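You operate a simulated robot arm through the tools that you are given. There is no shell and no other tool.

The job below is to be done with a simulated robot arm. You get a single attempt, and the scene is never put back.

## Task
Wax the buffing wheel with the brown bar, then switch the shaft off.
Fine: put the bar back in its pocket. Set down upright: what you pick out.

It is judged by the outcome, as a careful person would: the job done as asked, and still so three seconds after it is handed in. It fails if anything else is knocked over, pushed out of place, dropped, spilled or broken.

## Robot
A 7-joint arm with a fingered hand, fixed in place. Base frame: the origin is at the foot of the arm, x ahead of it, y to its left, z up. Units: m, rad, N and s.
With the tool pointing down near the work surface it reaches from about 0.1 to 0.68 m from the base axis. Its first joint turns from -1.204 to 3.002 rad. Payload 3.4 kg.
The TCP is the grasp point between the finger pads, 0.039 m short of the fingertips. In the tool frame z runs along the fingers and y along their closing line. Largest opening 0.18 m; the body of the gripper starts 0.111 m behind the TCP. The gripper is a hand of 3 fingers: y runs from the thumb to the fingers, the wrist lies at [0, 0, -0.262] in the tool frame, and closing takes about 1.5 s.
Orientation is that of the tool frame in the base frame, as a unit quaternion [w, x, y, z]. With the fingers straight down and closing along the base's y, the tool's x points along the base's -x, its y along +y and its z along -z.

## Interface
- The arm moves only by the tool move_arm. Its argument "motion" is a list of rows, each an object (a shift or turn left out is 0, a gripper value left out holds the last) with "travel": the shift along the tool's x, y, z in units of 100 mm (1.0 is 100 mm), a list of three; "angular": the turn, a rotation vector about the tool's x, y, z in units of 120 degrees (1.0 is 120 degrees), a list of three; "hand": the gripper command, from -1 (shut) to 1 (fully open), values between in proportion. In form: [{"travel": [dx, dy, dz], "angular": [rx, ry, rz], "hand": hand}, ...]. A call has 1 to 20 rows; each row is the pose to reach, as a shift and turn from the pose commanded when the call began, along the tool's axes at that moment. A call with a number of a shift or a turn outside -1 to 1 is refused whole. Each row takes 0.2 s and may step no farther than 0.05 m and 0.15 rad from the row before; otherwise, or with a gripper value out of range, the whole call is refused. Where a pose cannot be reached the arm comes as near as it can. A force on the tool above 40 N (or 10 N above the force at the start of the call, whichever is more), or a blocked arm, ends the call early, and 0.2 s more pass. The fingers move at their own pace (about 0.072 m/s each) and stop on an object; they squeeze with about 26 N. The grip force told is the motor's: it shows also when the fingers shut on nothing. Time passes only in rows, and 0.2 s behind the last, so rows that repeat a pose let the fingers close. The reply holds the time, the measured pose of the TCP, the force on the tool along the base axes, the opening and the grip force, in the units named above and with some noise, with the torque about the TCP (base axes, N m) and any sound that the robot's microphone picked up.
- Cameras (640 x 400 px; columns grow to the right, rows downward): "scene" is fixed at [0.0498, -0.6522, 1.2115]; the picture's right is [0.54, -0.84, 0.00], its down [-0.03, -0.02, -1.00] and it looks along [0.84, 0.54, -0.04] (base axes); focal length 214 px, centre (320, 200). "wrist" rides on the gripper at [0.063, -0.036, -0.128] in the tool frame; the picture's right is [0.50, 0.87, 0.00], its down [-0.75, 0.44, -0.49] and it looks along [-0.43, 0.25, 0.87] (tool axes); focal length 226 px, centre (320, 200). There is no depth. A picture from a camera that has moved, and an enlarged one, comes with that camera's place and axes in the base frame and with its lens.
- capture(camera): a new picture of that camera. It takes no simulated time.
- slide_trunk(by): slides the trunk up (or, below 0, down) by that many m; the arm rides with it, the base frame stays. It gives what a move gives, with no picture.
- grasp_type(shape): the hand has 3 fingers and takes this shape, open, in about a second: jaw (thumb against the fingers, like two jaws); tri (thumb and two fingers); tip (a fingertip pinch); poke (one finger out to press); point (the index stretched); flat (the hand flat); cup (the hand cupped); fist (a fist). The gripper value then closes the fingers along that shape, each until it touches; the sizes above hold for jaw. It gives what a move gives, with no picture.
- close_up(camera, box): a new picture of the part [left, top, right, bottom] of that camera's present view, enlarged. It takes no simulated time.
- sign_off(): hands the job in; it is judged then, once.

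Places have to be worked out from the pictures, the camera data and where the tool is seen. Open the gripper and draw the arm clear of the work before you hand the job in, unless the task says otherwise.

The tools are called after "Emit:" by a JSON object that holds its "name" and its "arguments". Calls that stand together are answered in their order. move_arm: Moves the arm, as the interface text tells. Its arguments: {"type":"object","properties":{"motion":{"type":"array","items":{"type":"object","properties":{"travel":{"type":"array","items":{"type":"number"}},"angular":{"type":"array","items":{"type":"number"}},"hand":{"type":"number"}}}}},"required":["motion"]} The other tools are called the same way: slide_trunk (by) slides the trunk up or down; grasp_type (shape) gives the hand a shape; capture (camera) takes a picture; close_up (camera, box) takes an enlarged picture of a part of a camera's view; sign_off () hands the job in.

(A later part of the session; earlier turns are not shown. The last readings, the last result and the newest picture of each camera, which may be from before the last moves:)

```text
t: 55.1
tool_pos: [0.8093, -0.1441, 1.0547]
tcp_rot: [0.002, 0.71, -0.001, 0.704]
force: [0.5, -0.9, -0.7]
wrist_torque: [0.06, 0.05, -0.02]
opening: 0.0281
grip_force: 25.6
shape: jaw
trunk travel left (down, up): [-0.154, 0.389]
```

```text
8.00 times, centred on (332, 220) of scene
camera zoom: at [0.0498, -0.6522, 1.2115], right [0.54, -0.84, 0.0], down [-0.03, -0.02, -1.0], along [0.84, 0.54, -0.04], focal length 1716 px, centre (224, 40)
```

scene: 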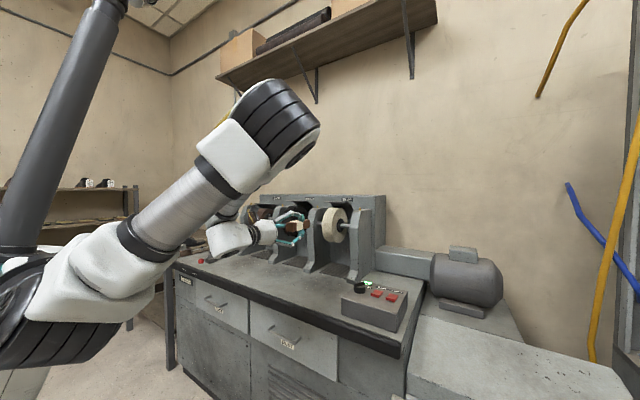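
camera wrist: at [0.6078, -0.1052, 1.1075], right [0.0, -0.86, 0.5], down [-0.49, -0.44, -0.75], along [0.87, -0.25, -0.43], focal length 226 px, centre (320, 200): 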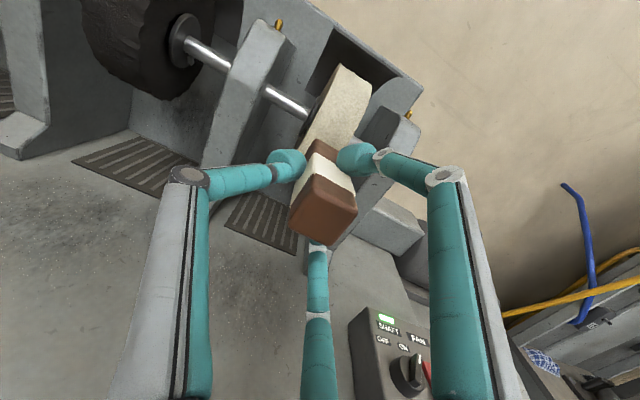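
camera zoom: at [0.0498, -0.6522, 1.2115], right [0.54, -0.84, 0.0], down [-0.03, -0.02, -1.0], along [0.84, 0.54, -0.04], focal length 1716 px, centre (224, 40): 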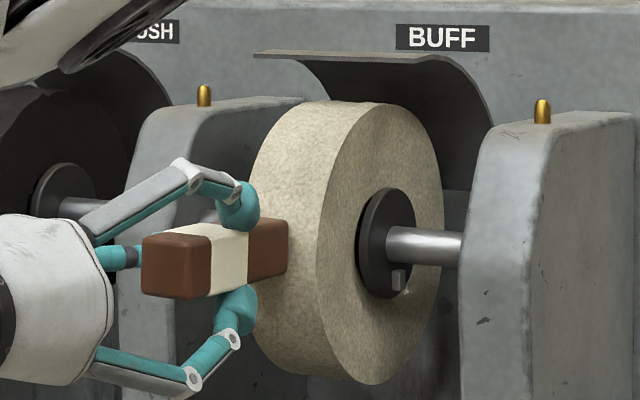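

The hub key has moved between pictures, so the wheel is turning. Still no contact force; I continue in small steps.

Emit:
{"name": "move_arm", "arguments": {"motion": [{"travel": [0, 0, 0.02]}, {"travel": [0, 0, 0.04]}]}}

Emit:
{"name": "move_arm", "arguments": {"motion": [{"travel": [0, 0, 0.02]}, {"travel": [0, 0, 0.04]}]}}

Emit:
{"name": "close_up", "arguments": {"camera": "scene", "box": [300, 195, 364, 245]}}

Emit:
{"name": "capture", "arguments": {"camera": "wrist"}}

```text
t: 55.7
tool_pos: [0.8128, -0.1418, 1.0546]
tcp_rot: [0.002, 0.711, -0.001, 0.704]
force: [-0.2, 0.5, -1.0]
wrist_torque: [0.02, 0.05, 0.01]
opening: 0.0279
grip_force: 26.3
shape: jaw
trunk travel left (down, up): [-0.154, 0.389]
```

```text
t: 56.3
tool_pos: [0.8163, -0.1436, 1.0554]
tcp_rot: [0.002, 0.711, -0.001, 0.704]
force: [-5.4, -0.2, -2.0]
wrist_torque: [-0.03, 0.13, 0.03]
opening: 0.0282
grip_force: 26.1
shape: jaw
out of reach, approached as far as the arm can: row 2
trunk travel left (down, up): [-0.154, 0.389]
```

```text
8.00 times, centred on (332, 220) of scene
camera zoom: at [0.0498, -0.6522, 1.2115], right [0.54, -0.84, 0.0], down [-0.03, -0.02, -1.0], along [0.84, 0.54, -0.04], focal length 1716 px, centre (224, 40)
```

zoom: 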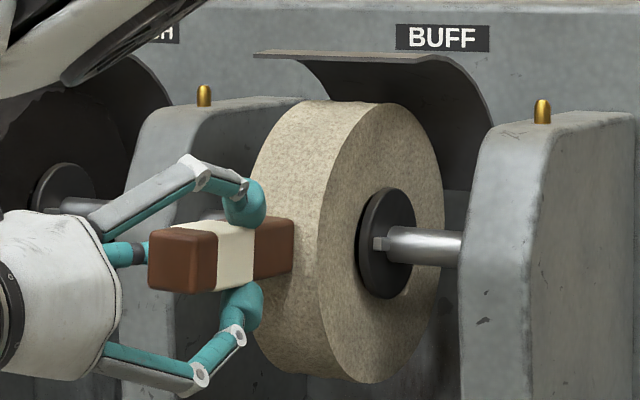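

```text
taken
camera wrist: at [0.6885, -0.1073, 1.1208], right [0.0, -0.87, 0.5], down [-0.5, -0.43, -0.75], along [0.86, -0.25, -0.44], focal length 226 px, centre (320, 200)
```

wrist: 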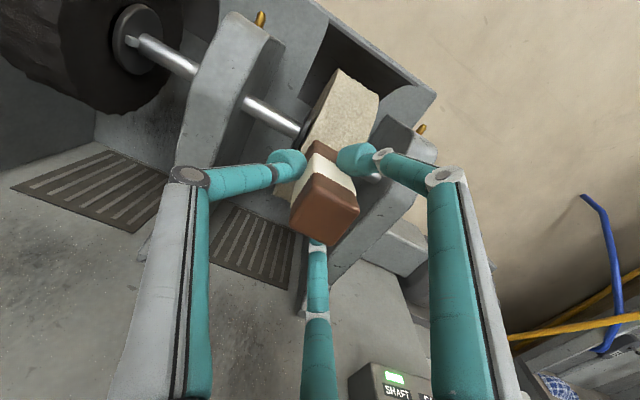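

Contact: -5.4 N along x. I hold this pressure for a couple of seconds and check the wheel.

Emit:
{"name": "move_arm", "arguments": {"motion": [{"hand": -1}, {"hand": -1}, {"hand": -1}, {"hand": -1}, {"hand": -1}, {"hand": -1}, {"hand": -1}, {"hand": -1}]}}

Emit:
{"name": "close_up", "arguments": {"camera": "scene", "box": [300, 195, 364, 245]}}

Emit:
{"name": "close_up", "arguments": {"camera": "wrist", "box": [260, 60, 400, 180]}}

```text
t: 58.1
tool_pos: [0.816, -0.1434, 1.055]
tcp_rot: [0.002, 0.711, -0.001, 0.703]
force: [-6.0, 0.0, -2.1]
wrist_torque: [-0.03, 0.18, -0.01]
opening: 0.0281
grip_force: 25.9
shape: jaw
trunk travel left (down, up): [-0.154, 0.389]
```

```text
8.00 times, centred on (332, 220) of scene
camera zoom: at [0.0498, -0.6522, 1.2115], right [0.54, -0.84, 0.0], down [-0.03, -0.02, -1.0], along [0.84, 0.54, -0.04], focal length 1716 px, centre (224, 40)
```

zoom: 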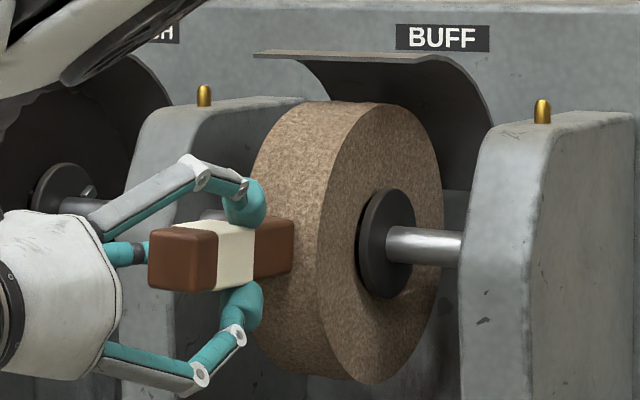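

```text
3.33 times, centred on (330, 120) of wrist
camera zoom: at [0.6887, -0.1072, 1.1209], right [0.0, -0.87, 0.5], down [-0.5, -0.43, -0.75], along [0.86, -0.25, -0.43], focal length 754 px, centre (287, 467)
```

zoom: 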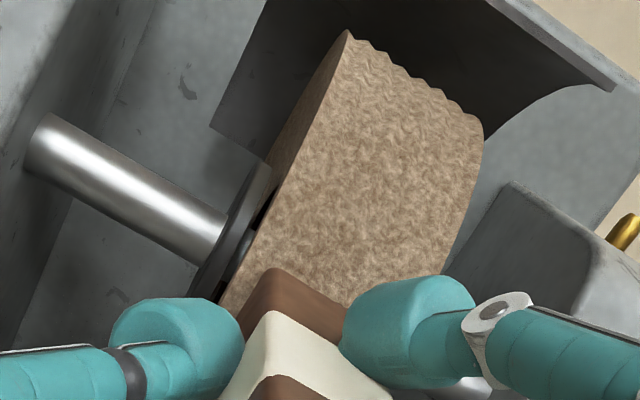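

The wheel is visibly taking brown wax. I hold another 2 seconds to finish the coat.

Emit:
{"name": "move_arm", "arguments": {"motion": [{"hand": -1}, {"hand": -1}, {"hand": -1}, {"hand": -1}, {"hand": -1}, {"hand": -1}, {"hand": -1}, {"hand": -1}, {"hand": -1}, {"hand": -1}]}}

Emit:
{"name": "close_up", "arguments": {"camera": "scene", "box": [300, 195, 364, 245]}}

```text
t: 60.3
tool_pos: [0.8165, -0.1436, 1.0553]
tcp_rot: [0.002, 0.71, -0.001, 0.704]
force: [-5.8, -0.2, -2.6]
wrist_torque: [0.02, 0.14, 0.04]
opening: 0.0283
grip_force: 26.2
shape: jaw
trunk travel left (down, up): [-0.154, 0.389]
```

```text
8.00 times, centred on (332, 220) of scene
camera zoom: at [0.0498, -0.6522, 1.2115], right [0.54, -0.84, 0.0], down [-0.03, -0.02, -1.0], along [0.84, 0.54, -0.04], focal length 1716 px, centre (224, 40)
```

zoom: 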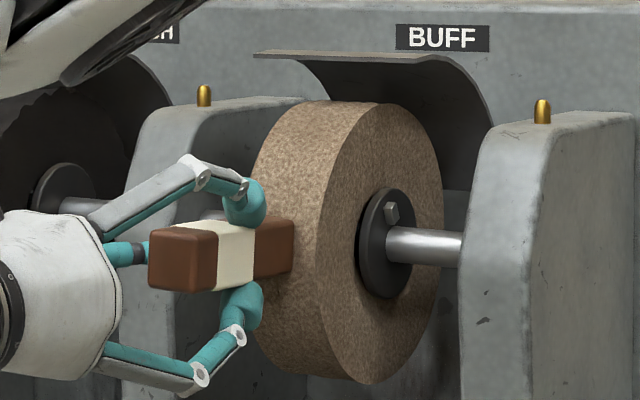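

The coat is even and no longer changing, so the wheel is waxed. I draw the bar straight back away from the wheel.

Emit:
{"name": "move_arm", "arguments": {"motion": [{"travel": [0, 0, -0.1]}, {"travel": [0, 0, -0.3]}, {"travel": [0, 0, -0.6]}, {"travel": [0, 0, -1.0]}]}}

Emit:
{"name": "move_arm", "arguments": {"motion": [{"travel": [0.1, 0, -0.25]}, {"travel": [0.2, 0, -0.5]}, {"travel": [0.3, 0, -0.75]}]}}

Emit:
{"name": "close_up", "arguments": {"camera": "scene", "box": [240, 180, 400, 280]}}

Emit:
{"name": "capture", "arguments": {"camera": "wrist"}}

```text
t: 61.3
tool_pos: [0.7154, -0.1426, 1.0572]
tcp_rot: [0.001, 0.707, -0.001, 0.708]
force: [0.0, 0.1, -1.7]
wrist_torque: [-0.02, 0.03, -0.04]
opening: 0.0285
grip_force: 25.9
shape: jaw
trunk travel left (down, up): [-0.154, 0.389]
```

```text
t: 62.1
tool_pos: [0.6401, -0.1418, 1.0863]
tcp_rot: [0.002, 0.706, -0.001, 0.708]
force: [0.1, 0.0, -0.8]
wrist_torque: [0.0, 0.02, 0.01]
opening: 0.0283
grip_force: 25.8
shape: jaw
trunk travel left (down, up): [-0.154, 0.389]
```

```text
4.00 times, centred on (320, 230) of scene
camera zoom: at [0.0498, -0.6522, 1.2115], right [0.54, -0.84, 0.0], down [-0.03, -0.02, -1.0], along [0.84, 0.54, -0.04], focal length 858 px, centre (320, 80)
```

zoom: 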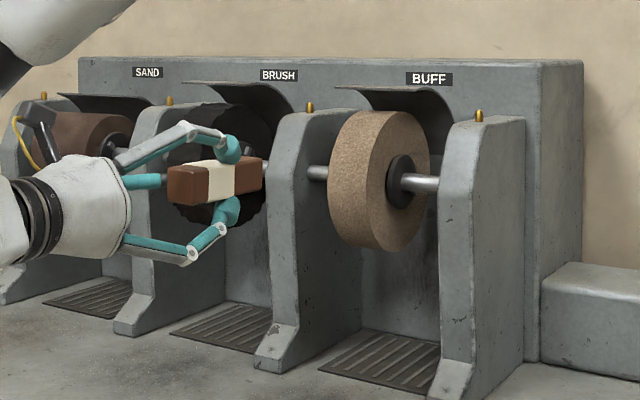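

```text
taken
camera wrist: at [0.5109, -0.1065, 1.1502], right [0.0, -0.87, 0.5], down [-0.49, -0.44, -0.75], along [0.87, -0.25, -0.42], focal length 226 px, centre (320, 200)
```

wrist: 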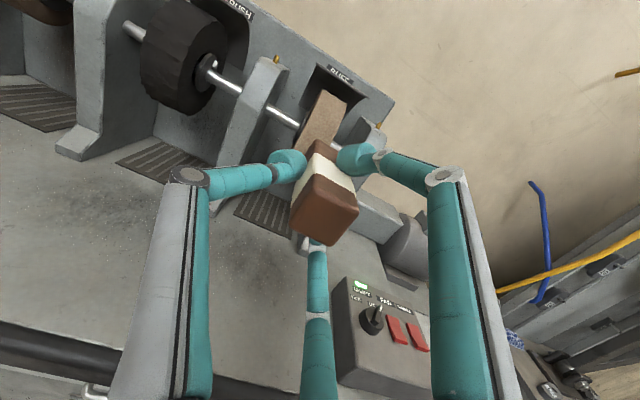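

The wheel is uniformly brown. Before returning the bar, I check its seat in the grip with a zoom, to see whether it shifted.

Emit:
{"name": "close_up", "arguments": {"camera": "wrist", "box": [260, 120, 388, 260]}}

Emit:
{"name": "close_up", "arguments": {"camera": "scene", "box": [265, 205, 315, 250]}}

```text
2.86 times, centred on (324, 190) of wrist
camera zoom: at [0.5109, -0.1065, 1.1502], right [0.0, -0.87, 0.5], down [-0.49, -0.44, -0.75], along [0.87, -0.25, -0.42], focal length 646 px, centre (309, 229)
```

zoom: 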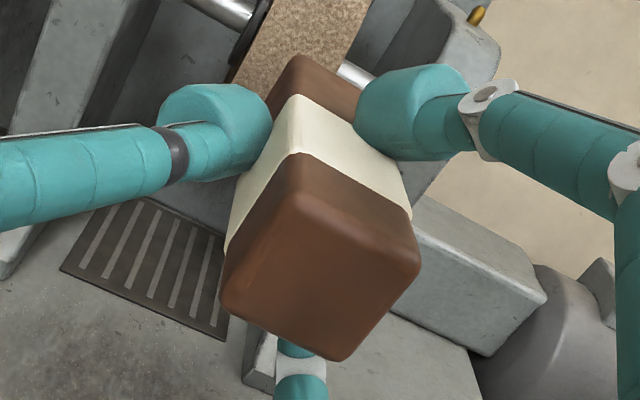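

```text
8.89 times, centred on (290, 228) of scene
camera zoom: at [0.0498, -0.6522, 1.2115], right [0.54, -0.84, 0.0], down [-0.03, -0.02, -1.0], along [0.84, 0.54, -0.04], focal length 1906 px, centre (587, -44)
```

zoom: 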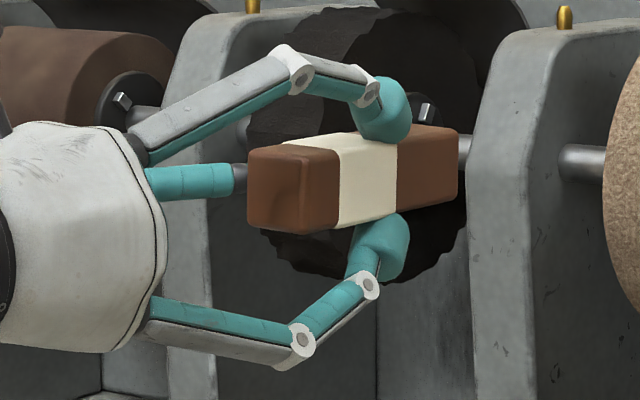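

The bar has stayed put in the grip (within about 2 mm). I back off a little more and pitch the hand back to pointing down.

Emit:
{"name": "move_arm", "arguments": {"motion": [{"travel": [0, 0.1, -0.2]}, {"travel": [0, 0.2, -0.4]}, {"travel": [0, 0.3, -0.6]}]}}

Emit:
{"name": "move_arm", "arguments": {"motion": [{"angular": [0, -0.068, 0]}, {"angular": [0, -0.136, 0]}, {"angular": [0, -0.204, 0]}, {"angular": [0, -0.272, 0]}, {"angular": [0, -0.34, 0]}, {"angular": [0, -0.408, 0]}, {"angular": [0, -0.476, 0]}, {"angular": [0, -0.544, 0]}, {"angular": [0, -0.612, 0]}, {"angular": [0, -0.68, 0]}, {"angular": [0, -0.75, 0]}]}}

Emit:
{"name": "close_up", "arguments": {"camera": "scene", "box": [230, 170, 390, 290]}}

```text
t: 62.9
tool_pos: [0.615, -0.1611, 1.1045]
tcp_rot: [0.003, 0.706, 0.0, 0.709]
force: [-0.8, -0.2, 0.7]
wrist_torque: [0.01, 0.08, -0.01]
opening: 0.0282
grip_force: 25.6
shape: jaw
out of reach, approached as far as the arm can: row 2, 3
trunk travel left (down, up): [-0.154, 0.389]
```

```text
t: 65.3
tool_pos: [0.6232, -0.1661, 1.0979]
tcp_rot: [0.001, 1.0, -0.002, -0.003]
force: [1.1, -0.6, -0.6]
wrist_torque: [-0.02, 0.06, -0.01]
opening: 0.0271
grip_force: 26.3
shape: jaw
trunk travel left (down, up): [-0.154, 0.389]
```

```text
3.33 times, centred on (310, 230) of scene
camera zoom: at [0.0498, -0.6522, 1.2115], right [0.54, -0.84, 0.0], down [-0.03, -0.02, -1.0], along [0.84, 0.54, -0.04], focal length 715 px, centre (353, 100)
```

zoom: 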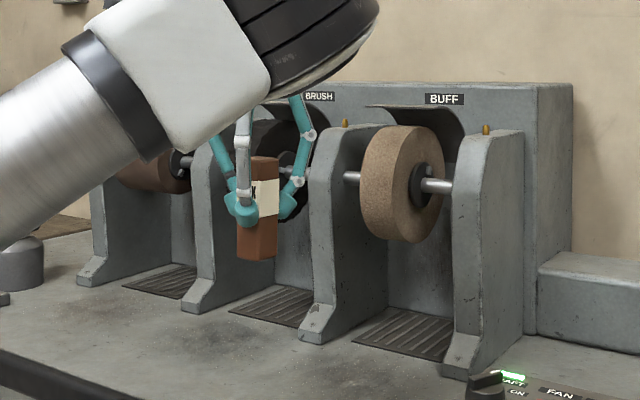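

The bar's attitude in the grip needs checking: I zoom on it from both cameras.

Emit:
{"name": "close_up", "arguments": {"camera": "scene", "box": [260, 190, 324, 254]}}

Emit:
{"name": "close_up", "arguments": {"camera": "wrist", "box": [260, 120, 388, 260]}}

```text
6.25 times, centred on (292, 222) of scene
camera zoom: at [0.0498, -0.6522, 1.2115], right [0.54, -0.84, 0.0], down [-0.03, -0.02, -1.0], along [0.84, 0.54, -0.04], focal length 1340 px, centre (495, 62)
```

zoom: 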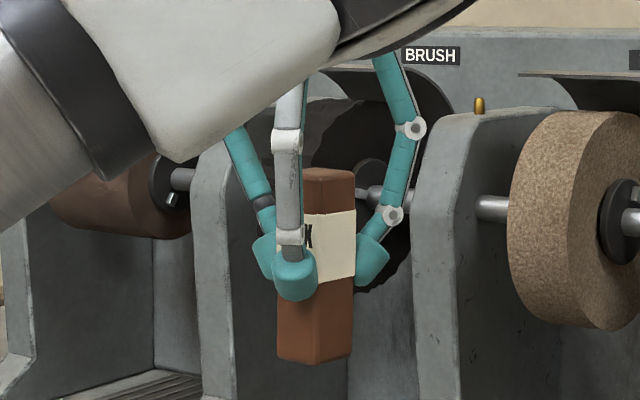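

```text
2.86 times, centred on (324, 190) of wrist
camera zoom: at [0.6856, -0.1304, 1.2261], right [0.5, -0.87, 0.0], down [-0.75, -0.43, 0.5], along [-0.43, -0.25, -0.87], focal length 646 px, centre (309, 229)
```

zoom: 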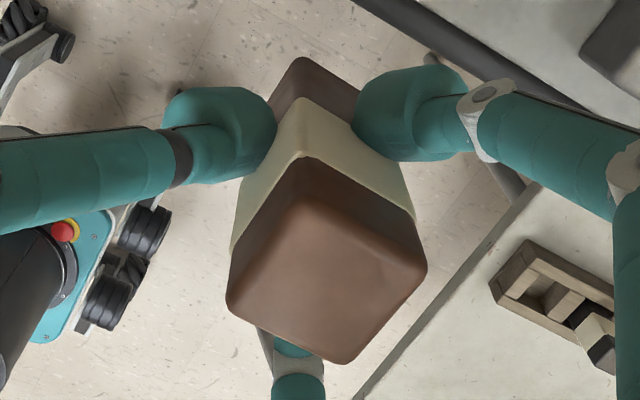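

The bar is upright in the grip (tilt under about 1°) though it has crept a few mm between the fingers. I carry it back along the same way to above the rack.

Emit:
{"name": "move_arm", "arguments": {"motion": [{"travel": [-0.2, 0.3, 0.05]}, {"travel": [-0.4, 0.6, 0.15]}, {"travel": [-0.6, 0.98, 0.3]}]}}

Emit:
{"name": "move_arm", "arguments": {"motion": [{"travel": [-0.15, 0.33, 0.15]}, {"travel": [-0.3, 0.66, 0.3]}, {"travel": [-0.45, 0.98, 0.45]}]}}

Emit:
{"name": "move_arm", "arguments": {"motion": [{"travel": [-0.15, 0.33, 0.15]}, {"travel": [-0.3, 0.66, 0.3]}, {"travel": [-0.4, 0.98, 0.5]}]}}

Emit:
{"name": "move_arm", "arguments": {"motion": [{"travel": [-0.1, 0.33, 0.15]}, {"travel": [-0.2, 0.66, 0.3]}, {"travel": [-0.3, 0.93, 0.4]}]}}

Emit:
{"name": "capture", "arguments": {"camera": "wrist"}}

```text
t: 66.1
tool_pos: [0.5569, -0.2646, 1.0734]
tcp_rot: [0.0, 1.0, 0.0, 0.0]
force: [0.5, 0.4, -0.8]
wrist_torque: [0.0, 0.01, 0.01]
opening: 0.0271
grip_force: 25.7
shape: jaw
trunk travel left (down, up): [-0.154, 0.389]
```

```text
t: 66.9
tool_pos: [0.5131, -0.3651, 1.0265]
tcp_rot: [-0.001, 1.0, 0.0, 0.001]
force: [-0.4, 0.5, -0.8]
wrist_torque: [0.02, 0.01, -0.03]
opening: 0.0271
grip_force: 26.1
shape: jaw
trunk travel left (down, up): [-0.154, 0.389]
```

```text
t: 67.7
tool_pos: [0.4719, -0.4631, 0.9728]
tcp_rot: [-0.002, 1.0, 0.0, 0.0]
force: [-1.2, 0.9, -0.3]
wrist_torque: [0.03, -0.01, -0.02]
opening: 0.0271
grip_force: 26.4
shape: jaw
trunk travel left (down, up): [-0.154, 0.389]
```

```text
t: 68.5
tool_pos: [0.4443, -0.5508, 0.9363]
tcp_rot: [0.0, 1.0, 0.001, 0.001]
force: [-0.5, -0.7, -0.6]
wrist_torque: [-0.04, -0.03, -0.01]
opening: 0.027
grip_force: 26.0
shape: jaw
trunk travel left (down, up): [-0.154, 0.389]
```

```text
taken
camera wrist: at [0.5056, -0.5177, 1.0654], right [0.5, -0.87, 0.0], down [-0.75, -0.43, 0.49], along [-0.43, -0.25, -0.87], focal length 226 px, centre (320, 200)
```

wrist: 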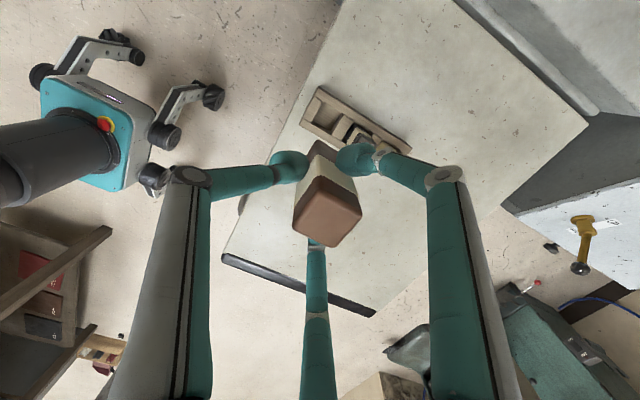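

I zoom on the empty pocket and on the bar to work out the relative alignment.

Emit:
{"name": "close_up", "arguments": {"camera": "wrist", "box": [280, 70, 424, 160]}}

Emit:
{"name": "close_up", "arguments": {"camera": "wrist", "box": [270, 130, 382, 250]}}

```text
4.44 times, centred on (352, 115) of wrist
camera zoom: at [0.5056, -0.5177, 1.0654], right [0.5, -0.87, 0.0], down [-0.75, -0.43, 0.49], along [-0.43, -0.25, -0.87], focal length 1005 px, centre (178, 578)
```

zoom: 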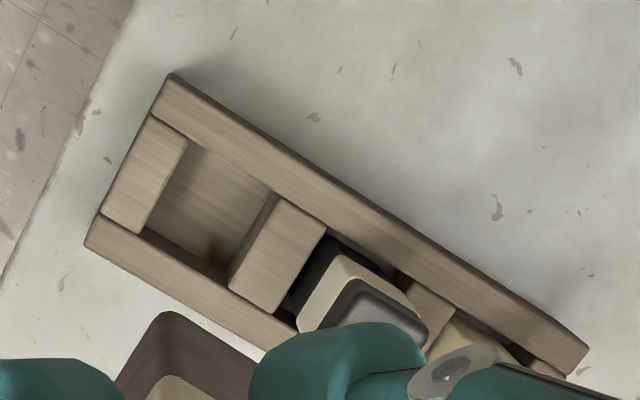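

```text
3.33 times, centred on (326, 190) of wrist
camera zoom: at [0.5056, -0.5177, 1.0654], right [0.5, -0.87, 0.0], down [-0.75, -0.43, 0.49], along [-0.43, -0.25, -0.87], focal length 754 px, centre (300, 233)
```

zoom: 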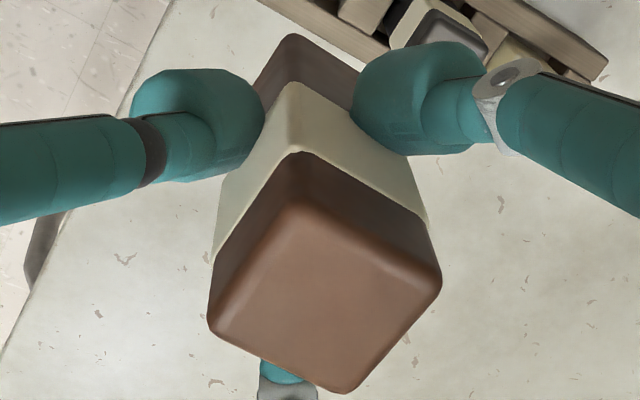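

The pocket opening is about 0.038 × 0.040 m centred near (0.449, -0.564), so roughly 4 mm clearance each side. I align over it and lower until the bar's bottom is a few cm above the rack, then compare directly in the picture.

Emit:
{"name": "move_arm", "arguments": {"motion": [{"travel": [0.03, 0.02, 0.3]}, {"travel": [0.06, 0.04, 0.6]}, {"travel": [0.084, 0.053, 0.9]}]}}

Emit:
{"name": "move_arm", "arguments": {"motion": [{"travel": [0, 0, 0.25]}, {"travel": [0, 0, 0.5]}]}}

Emit:
{"name": "capture", "arguments": {"camera": "wrist"}}

Emit:
{"name": "close_up", "arguments": {"camera": "wrist", "box": [260, 90, 388, 190]}}

```text
t: 69.3
tool_pos: [0.4529, -0.5583, 0.8442]
tcp_rot: [0.0, 1.0, 0.0, -0.001]
force: [-0.5, 0.6, -0.7]
wrist_torque: [0.02, -0.01, 0.0]
opening: 0.027
grip_force: 25.9
shape: jaw
trunk travel left (down, up): [-0.154, 0.389]
```

```text
t: 69.9
tool_pos: [0.4512, -0.5591, 0.7934]
tcp_rot: [0.0, 1.0, -0.001, 0.0]
force: [1.2, 0.6, -0.4]
wrist_torque: [0.0, 0.0, 0.04]
opening: 0.027
grip_force: 26.0
shape: jaw
trunk travel left (down, up): [-0.154, 0.389]
```

```text
taken
camera wrist: at [0.5135, -0.5238, 0.9237], right [0.5, -0.87, 0.0], down [-0.75, -0.43, 0.49], along [-0.43, -0.24, -0.87], focal length 226 px, centre (320, 200)
```

wrist: 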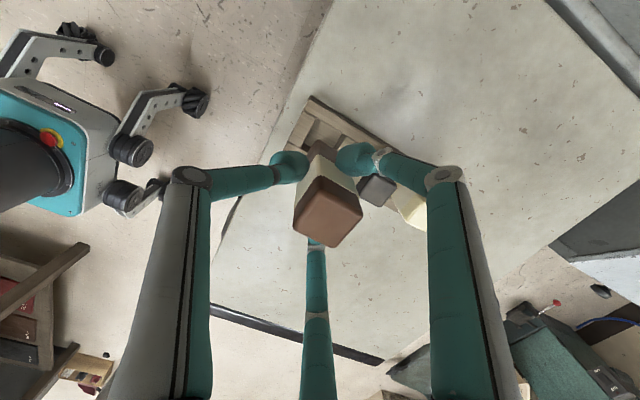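

```text
4.00 times, centred on (324, 140) of wrist
camera zoom: at [0.5135, -0.5238, 0.9237], right [0.5, -0.87, 0.0], down [-0.75, -0.43, 0.49], along [-0.43, -0.24, -0.87], focal length 904 px, centre (304, 440)
```

zoom: 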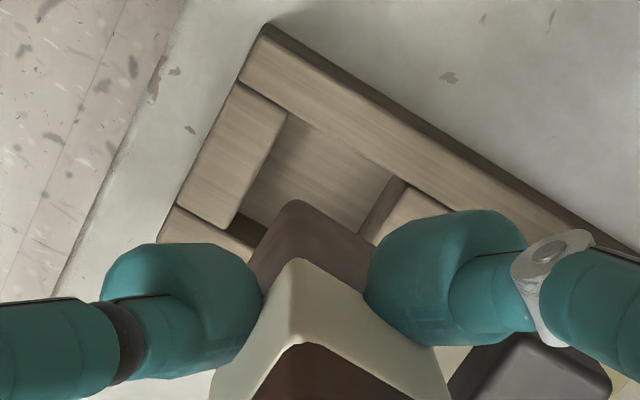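

In this picture the bar's visible bottom corner is about 3–4 mm short of centred in +x and +y. I correct and lower another 3.5 cm, then compare again.

Emit:
{"name": "move_arm", "arguments": {"motion": [{"travel": [0.04, -0.03, 0.05]}, {"travel": [0.04, -0.03, 0.2]}, {"travel": [0.04, -0.03, 0.35]}]}}

Emit:
{"name": "close_up", "arguments": {"camera": "wrist", "box": [260, 90, 388, 190]}}

```text
t: 70.7
tool_pos: [0.456, -0.5544, 0.7593]
tcp_rot: [0.0, 1.0, -0.001, 0.0]
force: [0.0, 0.3, -1.2]
wrist_torque: [-0.02, -0.03, 0.01]
opening: 0.0267
grip_force: 26.3
shape: jaw
trunk travel left (down, up): [-0.154, 0.389]
```

```text
4.00 times, centred on (324, 140) of wrist
camera zoom: at [0.5179, -0.5189, 0.8884], right [0.5, -0.87, 0.0], down [-0.75, -0.43, 0.49], along [-0.43, -0.25, -0.87], focal length 904 px, centre (304, 440)
```

zoom: 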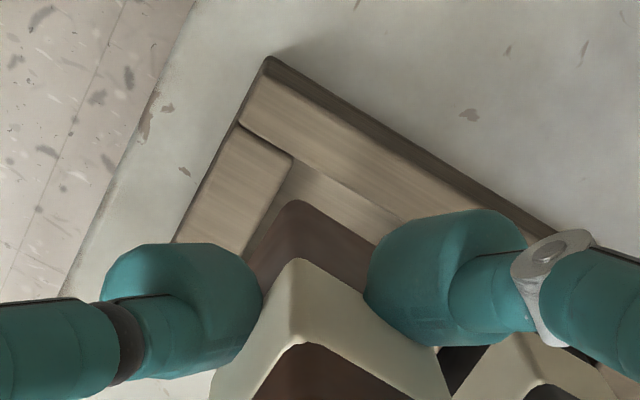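

Bar corner and pocket corner now compare directly; I zoom in more to check the bar's yaw against the pocket edges.

Emit:
{"name": "close_up", "arguments": {"camera": "wrist", "box": [296, 100, 352, 160]}}

```text
6.67 times, centred on (324, 130) of wrist
camera zoom: at [0.5179, -0.5189, 0.8884], right [0.5, -0.87, 0.0], down [-0.75, -0.43, 0.49], along [-0.43, -0.25, -0.87], focal length 1507 px, centre (293, 667)
```

zoom: 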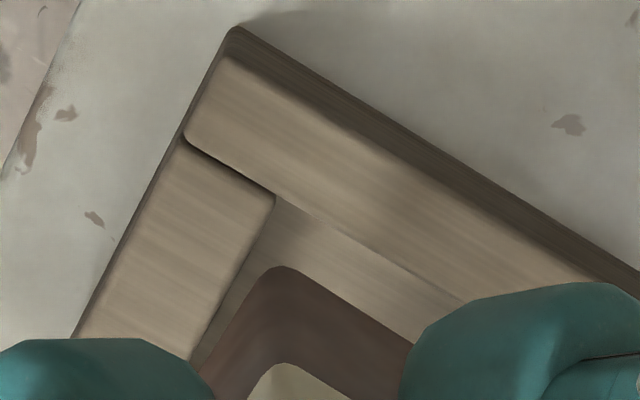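

The bar is yawed about 3–4° clockwise relative to the pocket and could use a 1–2 mm shift. I correct both and re-check before inserting.

Emit:
{"name": "move_arm", "arguments": {"motion": [{"travel": [-0.01, 0.02, 0], "angular": [0, 0, -0.015]}, {"travel": [-0.01, 0.02, 0.08], "angular": [0, 0, -0.028]}]}}

Emit:
{"name": "close_up", "arguments": {"camera": "wrist", "box": [296, 100, 352, 160]}}

Emit:
{"name": "close_up", "arguments": {"camera": "wrist", "box": [240, 80, 410, 260]}}

```text
t: 71.3
tool_pos: [0.4546, -0.5555, 0.7516]
tcp_rot: [0.0, 1.0, 0.029, 0.0]
force: [0.7, 1.0, -1.7]
wrist_torque: [-0.03, 0.0, 0.0]
opening: 0.0268
grip_force: 25.9
shape: jaw
trunk travel left (down, up): [-0.154, 0.389]
```

```text
6.67 times, centred on (324, 130) of wrist
camera zoom: at [0.5146, -0.5166, 0.8807], right [0.55, -0.84, 0.0], down [-0.73, -0.48, 0.49], along [-0.41, -0.27, -0.87], focal length 1507 px, centre (293, 667)
```

zoom: 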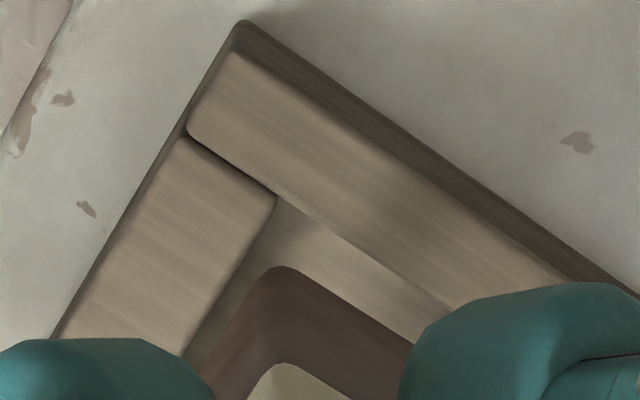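

```text
2.22 times, centred on (325, 170) of wrist
camera zoom: at [0.5146, -0.5166, 0.8807], right [0.55, -0.84, 0.0], down [-0.73, -0.48, 0.49], along [-0.41, -0.27, -0.87], focal length 502 px, centre (309, 267)
```

zoom: 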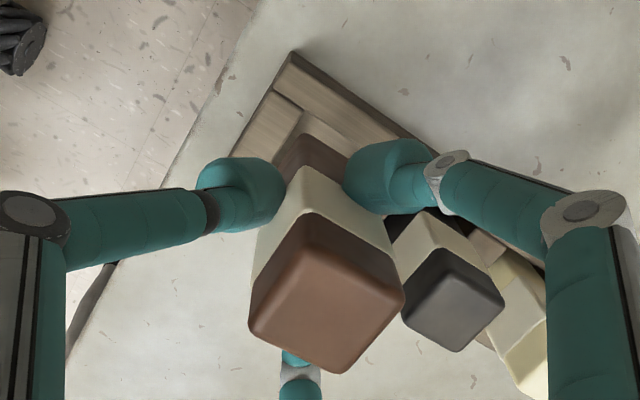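

Yaw and position now match the pocket (gaps of about 4 mm all round). I descend slowly into the pocket, watching the force.

Emit:
{"name": "move_arm", "arguments": {"motion": [{"travel": [0, 0, 0.06]}, {"travel": [0, 0, 0.12]}, {"travel": [0, 0, 0.18]}, {"travel": [0, 0, 0.24]}]}}

Emit:
{"name": "close_up", "arguments": {"camera": "wrist", "box": [270, 90, 382, 190]}}

```text
t: 72.3
tool_pos: [0.4552, -0.5551, 0.7293]
tcp_rot: [0.001, 1.0, 0.029, 0.0]
force: [-0.2, -0.2, -2.2]
wrist_torque: [-0.03, 0.03, 0.01]
opening: 0.0269
grip_force: 25.5
shape: jaw
trunk travel left (down, up): [-0.154, 0.389]
```

```text
4.00 times, centred on (326, 140) of wrist
camera zoom: at [0.5144, -0.5161, 0.8584], right [0.55, -0.84, 0.0], down [-0.73, -0.48, 0.49], along [-0.41, -0.27, -0.87], focal length 904 px, centre (296, 440)
```

zoom: 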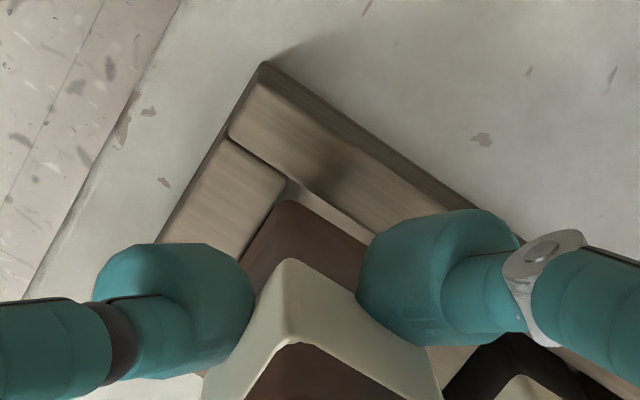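

No contact force with the bar's end already inside the pocket mouth. I continue down.

Emit:
{"name": "move_arm", "arguments": {"motion": [{"travel": [0, 0, 0.05]}, {"travel": [0, 0, 0.1]}, {"travel": [0, 0, 0.15]}, {"travel": [0, 0, 0.2]}, {"travel": [0, 0, 0.25]}]}}

Emit:
{"name": "close_up", "arguments": {"camera": "wrist", "box": [270, 90, 382, 190]}}

```text
t: 73.5
tool_pos: [0.4543, -0.5595, 0.706]
tcp_rot: [0.003, 1.0, 0.028, 0.001]
force: [-0.4, -15.2, 25.1]
wrist_torque: [-0.57, 0.0, 0.07]
opening: 0.0268
grip_force: 26.1
shape: jaw
trunk travel left (down, up): [-0.154, 0.389]
```

```text
4.00 times, centred on (326, 140) of wrist
camera zoom: at [0.514, -0.52, 0.8352], right [0.55, -0.84, 0.01], down [-0.73, -0.47, 0.49], along [-0.41, -0.27, -0.87], focal length 904 px, centre (296, 440)
```

zoom: 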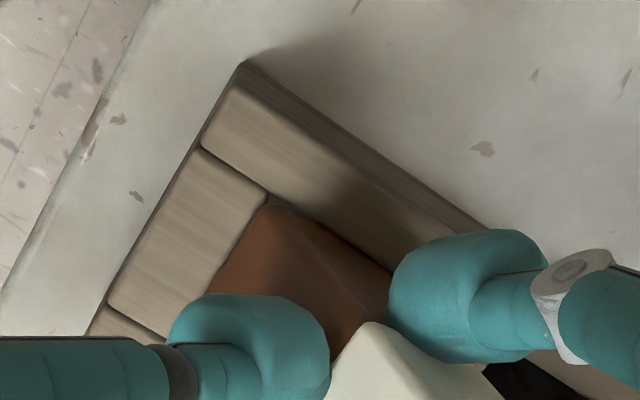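

There is sudden resistance (25 N up, -15 N in y) and the bar has tipped in the fingers. I stop and look at the whole view before doing anything.

Emit:
{"name": "capture", "arguments": {"camera": "wrist"}}

Emit:
{"name": "close_up", "arguments": {"camera": "wrist", "box": [250, 110, 400, 270]}}

Emit:
{"name": "capture", "arguments": {"camera": "scene"}}

```text
taken
camera wrist: at [0.514, -0.52, 0.8352], right [0.55, -0.84, 0.01], down [-0.73, -0.47, 0.49], along [-0.41, -0.27, -0.87], focal length 226 px, centre (320, 200)
```

wrist: 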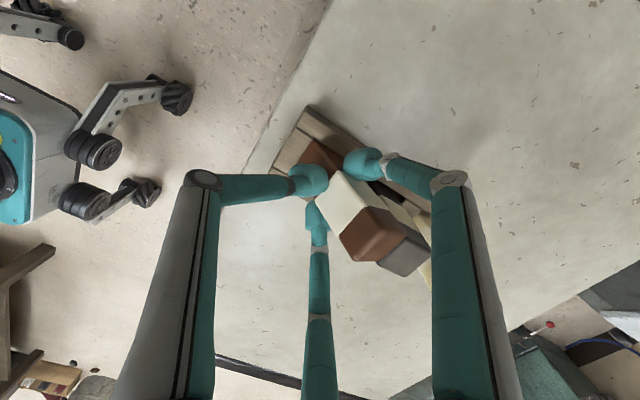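

```text
2.50 times, centred on (325, 190) of wrist
camera zoom: at [0.514, -0.52, 0.8352], right [0.55, -0.84, 0.01], down [-0.73, -0.47, 0.49], along [-0.41, -0.27, -0.87], focal length 565 px, centre (308, 225)
```

zoom: 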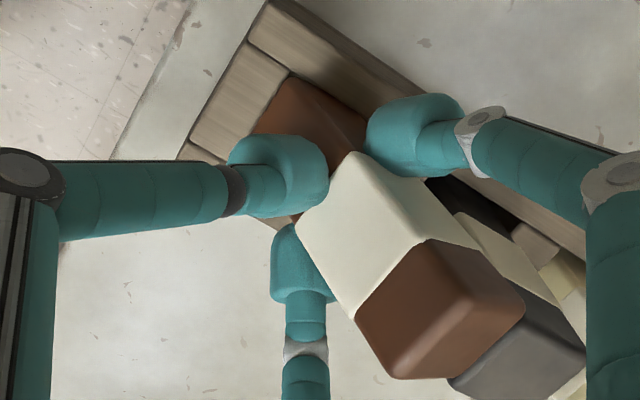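

```text
taken
```

scene: 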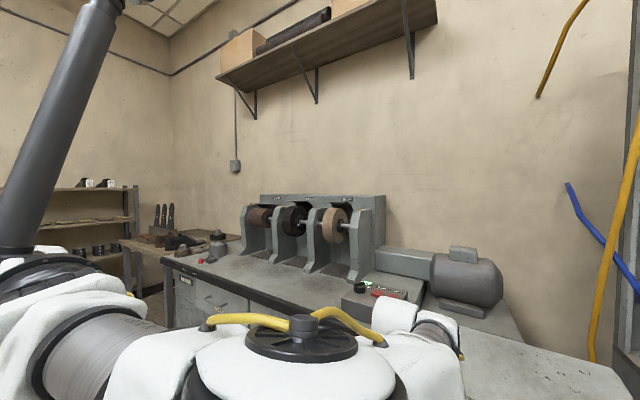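

The bar's lower edge caught on the end spacer (it is shorter than I assumed, so it was not yet inside) and the bar pivoted in the fingers. I lift straight up gently to free it, then inspect.

Emit:
{"name": "move_arm", "arguments": {"motion": [{"travel": [0, 0, -0.05]}, {"travel": [0, 0, -0.1]}, {"travel": [0, 0, -0.2]}, {"travel": [0, 0, -0.3]}, {"travel": [0, 0, -0.45]}, {"travel": [0, 0, -0.6]}]}}

Emit:
{"name": "capture", "arguments": {"camera": "wrist"}}

Emit:
{"name": "close_up", "arguments": {"camera": "wrist", "box": [250, 90, 450, 270]}}

```text
t: 74.9
tool_pos: [0.4546, -0.5554, 0.7637]
tcp_rot: [0.0, 1.0, 0.03, 0.0]
force: [-0.6, -0.1, -1.7]
wrist_torque: [-0.01, -0.01, 0.06]
opening: 0.014
grip_force: 26.1
shape: jaw
trunk travel left (down, up): [-0.154, 0.389]
```

```text
taken
camera wrist: at [0.5137, -0.5159, 0.8925], right [0.55, -0.84, 0.0], down [-0.73, -0.48, 0.49], along [-0.41, -0.27, -0.87], focal length 226 px, centre (320, 200)
```

wrist: 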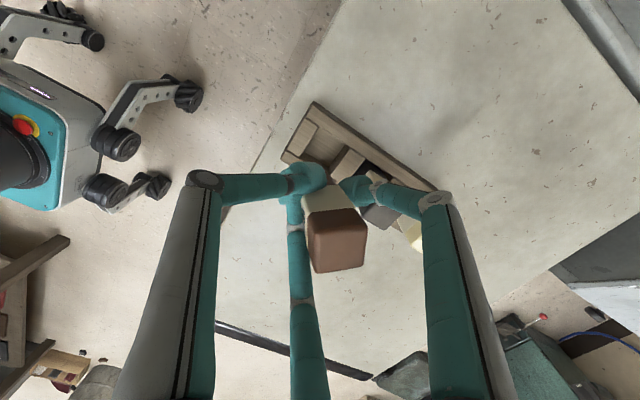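

```text
2.22 times, centred on (350, 180) of wrist
camera zoom: at [0.5137, -0.5159, 0.8925], right [0.55, -0.84, 0.0], down [-0.73, -0.48, 0.49], along [-0.41, -0.27, -0.87], focal length 502 px, centre (253, 244)
```

zoom: 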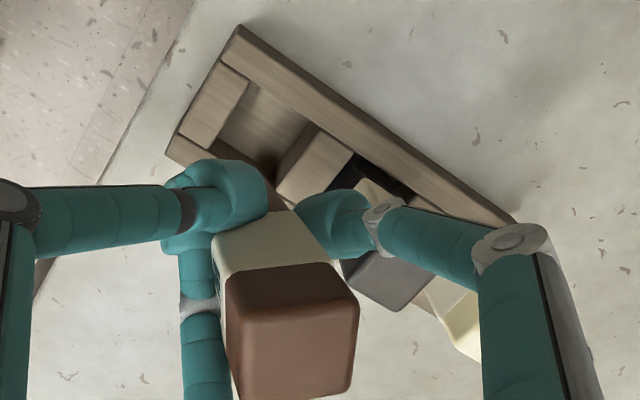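

The bar is still held but has slipped sideways and is tilted about 15° and yawed about 30° in the fingers. I raise it slowly into the scene camera's view to see precisely how it sits before setting it down to re-grip.

Emit:
{"name": "move_arm", "arguments": {"motion": [{"travel": [0, 0, -0.15]}, {"travel": [0, 0, -0.3]}, {"travel": [0, 0, -0.5]}, {"travel": [0, 0, -0.7]}, {"travel": [0, 0, -0.9]}]}}

Emit:
{"name": "move_arm", "arguments": {"motion": [{"travel": [0, 0, -0.2]}, {"travel": [0, 0, -0.4]}, {"travel": [0, 0, -0.6]}, {"travel": [0, 0, -0.8]}]}}

Emit:
{"name": "capture", "arguments": {"camera": "scene"}}

Emit:
{"name": "close_up", "arguments": {"camera": "wrist", "box": [250, 130, 410, 290]}}

```text
t: 76.1
tool_pos: [0.4542, -0.5543, 0.8534]
tcp_rot: [0.0, 1.0, 0.029, 0.0]
force: [-0.4, 0.0, -1.1]
wrist_torque: [0.02, 0.0, -0.01]
opening: 0.0142
grip_force: 26.0
shape: jaw
trunk travel left (down, up): [-0.154, 0.389]
```

```text
t: 77.1
tool_pos: [0.4532, -0.5538, 0.9367]
tcp_rot: [0.001, 1.0, 0.03, -0.001]
force: [-0.1, -0.3, -0.4]
wrist_torque: [-0.01, -0.05, 0.0]
opening: 0.0139
grip_force: 26.3
shape: jaw
trunk travel left (down, up): [-0.154, 0.389]
```

```text
taken
```

scene: 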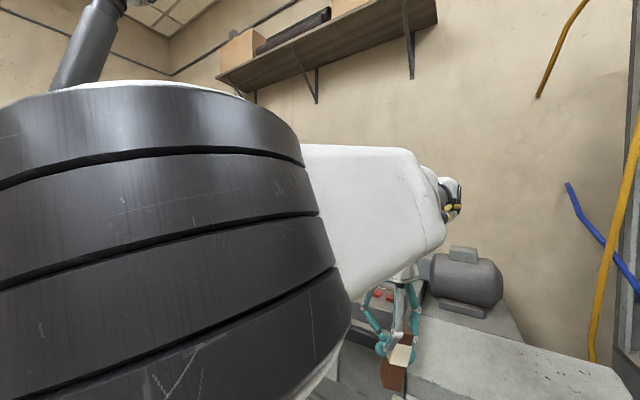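

```text
2.50 times, centred on (330, 210) of wrist
camera zoom: at [0.5132, -0.5156, 1.0657], right [0.55, -0.84, 0.0], down [-0.73, -0.48, 0.49], along [-0.41, -0.27, -0.87], focal length 565 px, centre (295, 175)
```

zoom: 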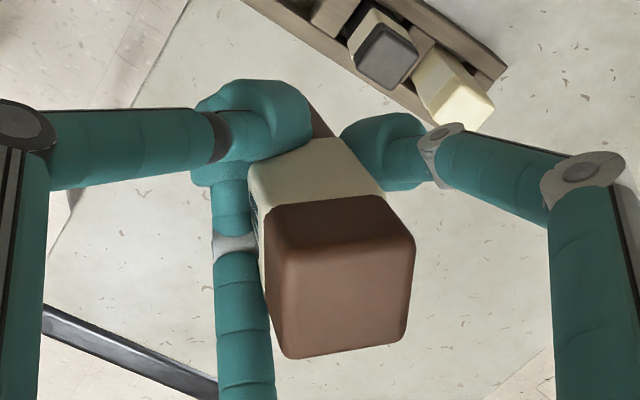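

Emit:
{"name": "close_up", "arguments": {"camera": "scene", "box": [350, 280, 446, 400]}}

```text
3.33 times, centred on (398, 340) of scene
camera zoom: at [0.0498, -0.6522, 1.2115], right [0.54, -0.84, 0.0], down [-0.03, -0.02, -1.0], along [0.84, 0.54, -0.04], focal length 715 px, centre (60, -267)
```

zoom: 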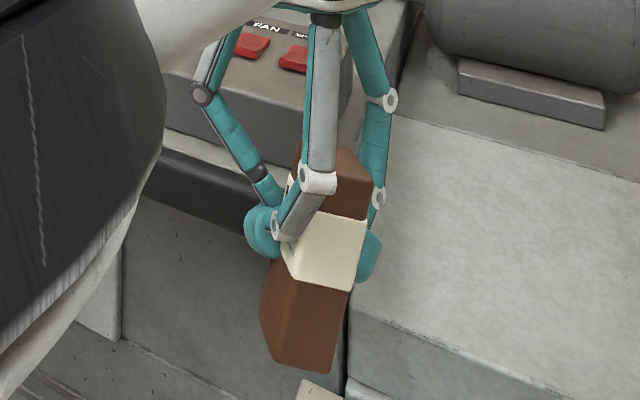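

The bar is now firmly pinched (stable opening 0.014) but leaning about 10–12° relative to the hand. I tilt the hand to bring the bar vertical while it is visible to both cameras.

Emit:
{"name": "move_arm", "arguments": {"motion": [{"angular": [-0.02, 0.023, 0]}, {"angular": [-0.04, 0.046, 0]}, {"angular": [-0.057, 0.067, 0]}]}}

Emit:
{"name": "close_up", "arguments": {"camera": "scene", "box": [350, 280, 446, 400]}}

Emit:
{"name": "close_up", "arguments": {"camera": "wrist", "box": [250, 130, 410, 290]}}

```text
t: 77.9
tool_pos: [0.4535, -0.5546, 0.9356]
tcp_rot: [0.059, 0.995, 0.029, 0.073]
force: [-0.1, -0.4, -1.1]
wrist_torque: [0.0, 0.02, -0.02]
opening: 0.0138
grip_force: 26.0
shape: jaw
trunk travel left (down, up): [-0.154, 0.389]
```

```text
3.33 times, centred on (398, 340) of scene
camera zoom: at [0.0498, -0.6522, 1.2115], right [0.54, -0.84, 0.0], down [-0.03, -0.02, -1.0], along [0.84, 0.54, -0.04], focal length 715 px, centre (60, -267)
```

zoom: 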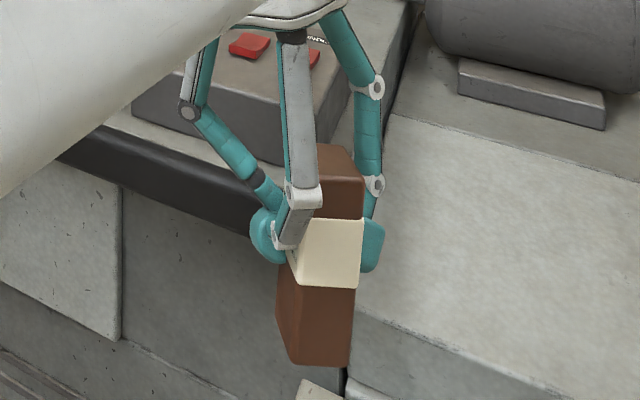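

```text
2.50 times, centred on (330, 210) of wrist
camera zoom: at [0.4946, -0.5005, 1.0672], right [0.54, -0.83, 0.17], down [-0.8, -0.43, 0.43], along [-0.28, -0.37, -0.89], focal length 565 px, centre (295, 175)
```

zoom: 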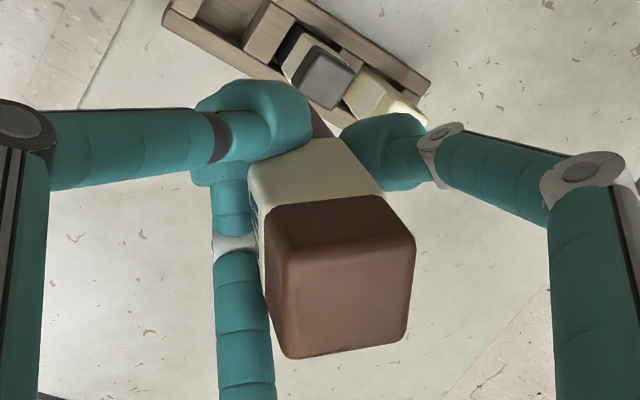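

The bar is nearly vertical now (about 2–3° left). I finish that correction and move it over the free area of the cabinet, on the -x side of the rack.

Emit:
{"name": "move_arm", "arguments": {"motion": [{"travel": [-0.23, 0.02, -0.03], "angular": [-0.01, 0.0055, 0]}, {"travel": [-0.46, 0.04, -0.06], "angular": [-0.0194, 0.0111, -0.0014]}, {"travel": [-0.698, 0.065, -0.093], "angular": [-0.0194, 0.0111, -0.0014]}]}}

Emit:
{"name": "move_arm", "arguments": {"motion": [{"travel": [-0.27, 0.036, -0.04]}, {"travel": [-0.548, 0.073, -0.08]}]}}

Emit:
{"name": "capture", "arguments": {"camera": "wrist"}}

Emit:
{"name": "close_up", "arguments": {"camera": "scene", "box": [330, 280, 446, 400]}}

```text
t: 78.7
tool_pos: [0.3825, -0.5635, 0.9374]
tcp_rot: [0.079, 0.993, 0.03, 0.085]
force: [-0.7, -1.0, -0.9]
wrist_torque: [0.04, -0.01, 0.02]
opening: 0.014
grip_force: 25.9
shape: jaw
trunk travel left (down, up): [-0.154, 0.389]
```

```text
t: 79.3
tool_pos: [0.3292, -0.5726, 0.9353]
tcp_rot: [0.079, 0.993, 0.03, 0.084]
force: [0.8, 0.2, -1.2]
wrist_torque: [0.01, 0.02, -0.01]
opening: 0.0137
grip_force: 26.0
shape: jaw
trunk travel left (down, up): [-0.154, 0.389]
```

```text
taken
camera wrist: at [0.3665, -0.5139, 1.0653], right [0.53, -0.82, 0.22], down [-0.81, -0.41, 0.43], along [-0.26, -0.4, -0.88], focal length 226 px, centre (320, 200)
```

wrist: 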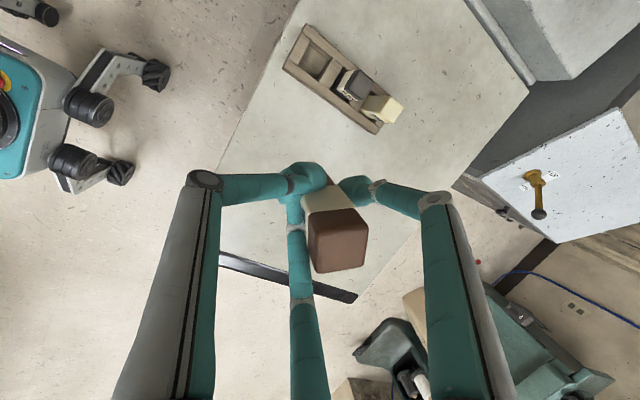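

```text
3.33 times, centred on (388, 340) of scene
camera zoom: at [0.0498, -0.6522, 1.2115], right [0.54, -0.84, 0.0], down [-0.03, -0.02, -1.0], along [0.84, 0.54, -0.04], focal length 715 px, centre (93, -267)
```

zoom: 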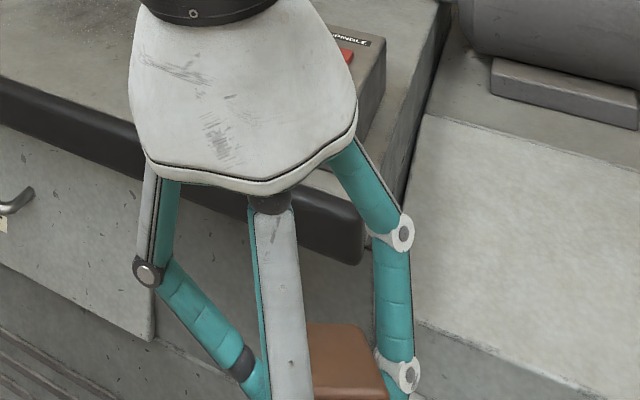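

The bar's vertical edges now converge at the true vertical, and it is over the empty cabinet top. I lower it, first 20 cm in two steps.

Emit:
{"name": "move_arm", "arguments": {"motion": [{"travel": [-0.055, -0.054, 0.325]}, {"travel": [-0.11, -0.108, 0.65]}, {"travel": [-0.164, -0.162, 0.974]}]}}

Emit:
{"name": "move_arm", "arguments": {"motion": [{"travel": [-0.055, -0.054, 0.325]}, {"travel": [-0.11, -0.108, 0.65]}, {"travel": [-0.164, -0.162, 0.974]}]}}

Emit:
{"name": "capture", "arguments": {"camera": "wrist"}}

Emit:
{"name": "close_up", "arguments": {"camera": "wrist", "box": [250, 130, 410, 290]}}

```text
t: 80.1
tool_pos: [0.33, -0.5738, 0.8323]
tcp_rot: [0.078, 0.993, 0.029, 0.084]
force: [-0.7, 0.7, -0.9]
wrist_torque: [0.05, 0.0, 0.01]
opening: 0.0137
grip_force: 26.0
shape: jaw
trunk travel left (down, up): [-0.154, 0.389]
```

```text
t: 80.9
tool_pos: [0.3293, -0.5761, 0.7345]
tcp_rot: [0.078, 0.993, 0.03, 0.084]
force: [0.5, 0.5, -0.3]
wrist_torque: [0.07, -0.03, -0.05]
opening: 0.0136
grip_force: 26.0
shape: jaw
trunk travel left (down, up): [-0.154, 0.389]
```

```text
taken
camera wrist: at [0.3663, -0.5175, 0.8643], right [0.53, -0.82, 0.22], down [-0.81, -0.41, 0.43], along [-0.26, -0.4, -0.88], focal length 226 px, centre (320, 200)
```

wrist: 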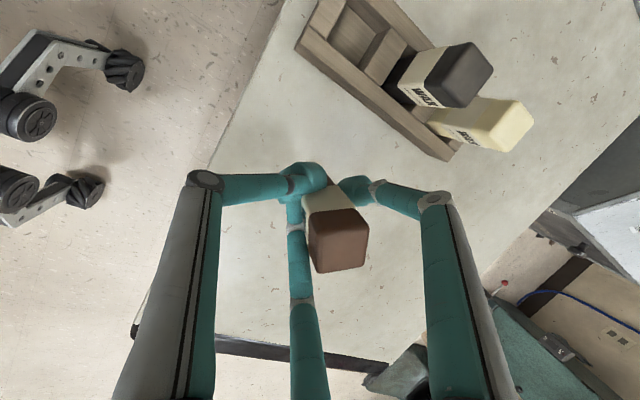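

```text
2.50 times, centred on (330, 210) of wrist
camera zoom: at [0.3663, -0.5175, 0.8643], right [0.53, -0.82, 0.22], down [-0.81, -0.41, 0.43], along [-0.26, -0.4, -0.88], focal length 565 px, centre (295, 175)
```

zoom: 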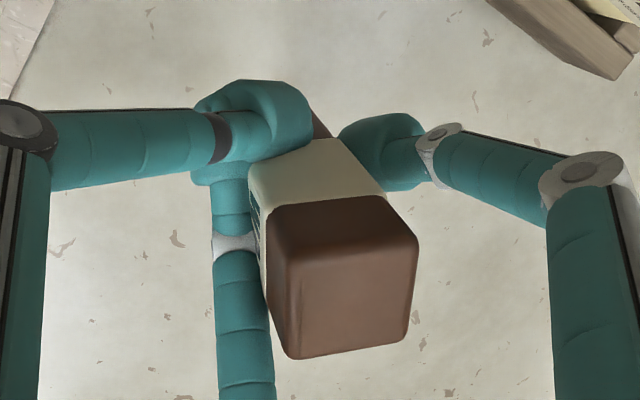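

Bar bottom is at about z≈0.65. I creep down, watching for contact with the cabinet top.

Emit:
{"name": "move_arm", "arguments": {"motion": [{"travel": [-0.0164, -0.0162, 0.0974]}, {"travel": [-0.0328, -0.0324, 0.195]}, {"travel": [-0.0574, -0.0567, 0.341]}]}}

Emit:
{"name": "move_arm", "arguments": {"motion": [{"travel": [-0.0066, -0.0065, 0.039]}, {"travel": [-0.0131, -0.013, 0.078]}]}}

```text
t: 81.7
tool_pos: [0.3295, -0.5761, 0.7008]
tcp_rot: [0.078, 0.993, 0.028, 0.084]
force: [0.4, 0.4, -1.0]
wrist_torque: [0.04, 0.0, 0.02]
opening: 0.0136
grip_force: 25.6
shape: jaw
trunk travel left (down, up): [-0.154, 0.389]
```

```text
t: 82.3
tool_pos: [0.3284, -0.5751, 0.6922]
tcp_rot: [0.078, 0.993, 0.03, 0.084]
force: [0.5, -0.2, -0.9]
wrist_torque: [-0.01, 0.0, 0.0]
opening: 0.0136
grip_force: 26.0
shape: jaw
trunk travel left (down, up): [-0.154, 0.389]
```

No contact yet; I continue in 3 mm steps.

Emit:
{"name": "move_arm", "arguments": {"motion": [{"travel": [-0.005, -0.005, 0.029]}, {"travel": [-0.01, -0.01, 0.058]}]}}

Emit:
{"name": "move_arm", "arguments": {"motion": [{"travel": [-0.005, -0.005, 0.029]}]}}

Emit:
{"name": "close_up", "arguments": {"camera": "wrist", "box": [250, 130, 410, 290]}}

```text
t: 82.9
tool_pos: [0.328, -0.5756, 0.6848]
tcp_rot: [0.077, 0.993, 0.029, 0.084]
force: [0.8, -0.1, -0.6]
wrist_torque: [0.02, -0.01, 0.0]
opening: 0.0139
grip_force: 25.7
shape: jaw
trunk travel left (down, up): [-0.154, 0.389]
```

```text
t: 83.3
tool_pos: [0.3299, -0.5742, 0.6833]
tcp_rot: [0.078, 0.993, 0.031, 0.084]
force: [-0.5, -0.3, -0.5]
wrist_torque: [0.02, -0.01, 0.0]
opening: 0.0139
grip_force: 26.0
shape: jaw
trunk travel left (down, up): [-0.154, 0.389]
```

```text
2.50 times, centred on (330, 210) of wrist
camera zoom: at [0.3664, -0.5167, 0.8132], right [0.53, -0.82, 0.22], down [-0.81, -0.41, 0.43], along [-0.26, -0.4, -0.88], focal length 565 px, centre (295, 175)
```

zoom: 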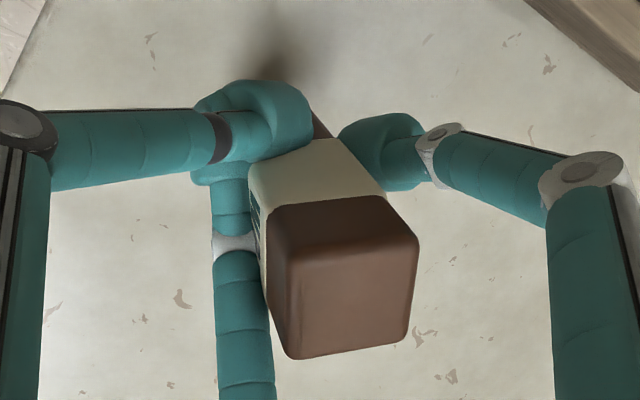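

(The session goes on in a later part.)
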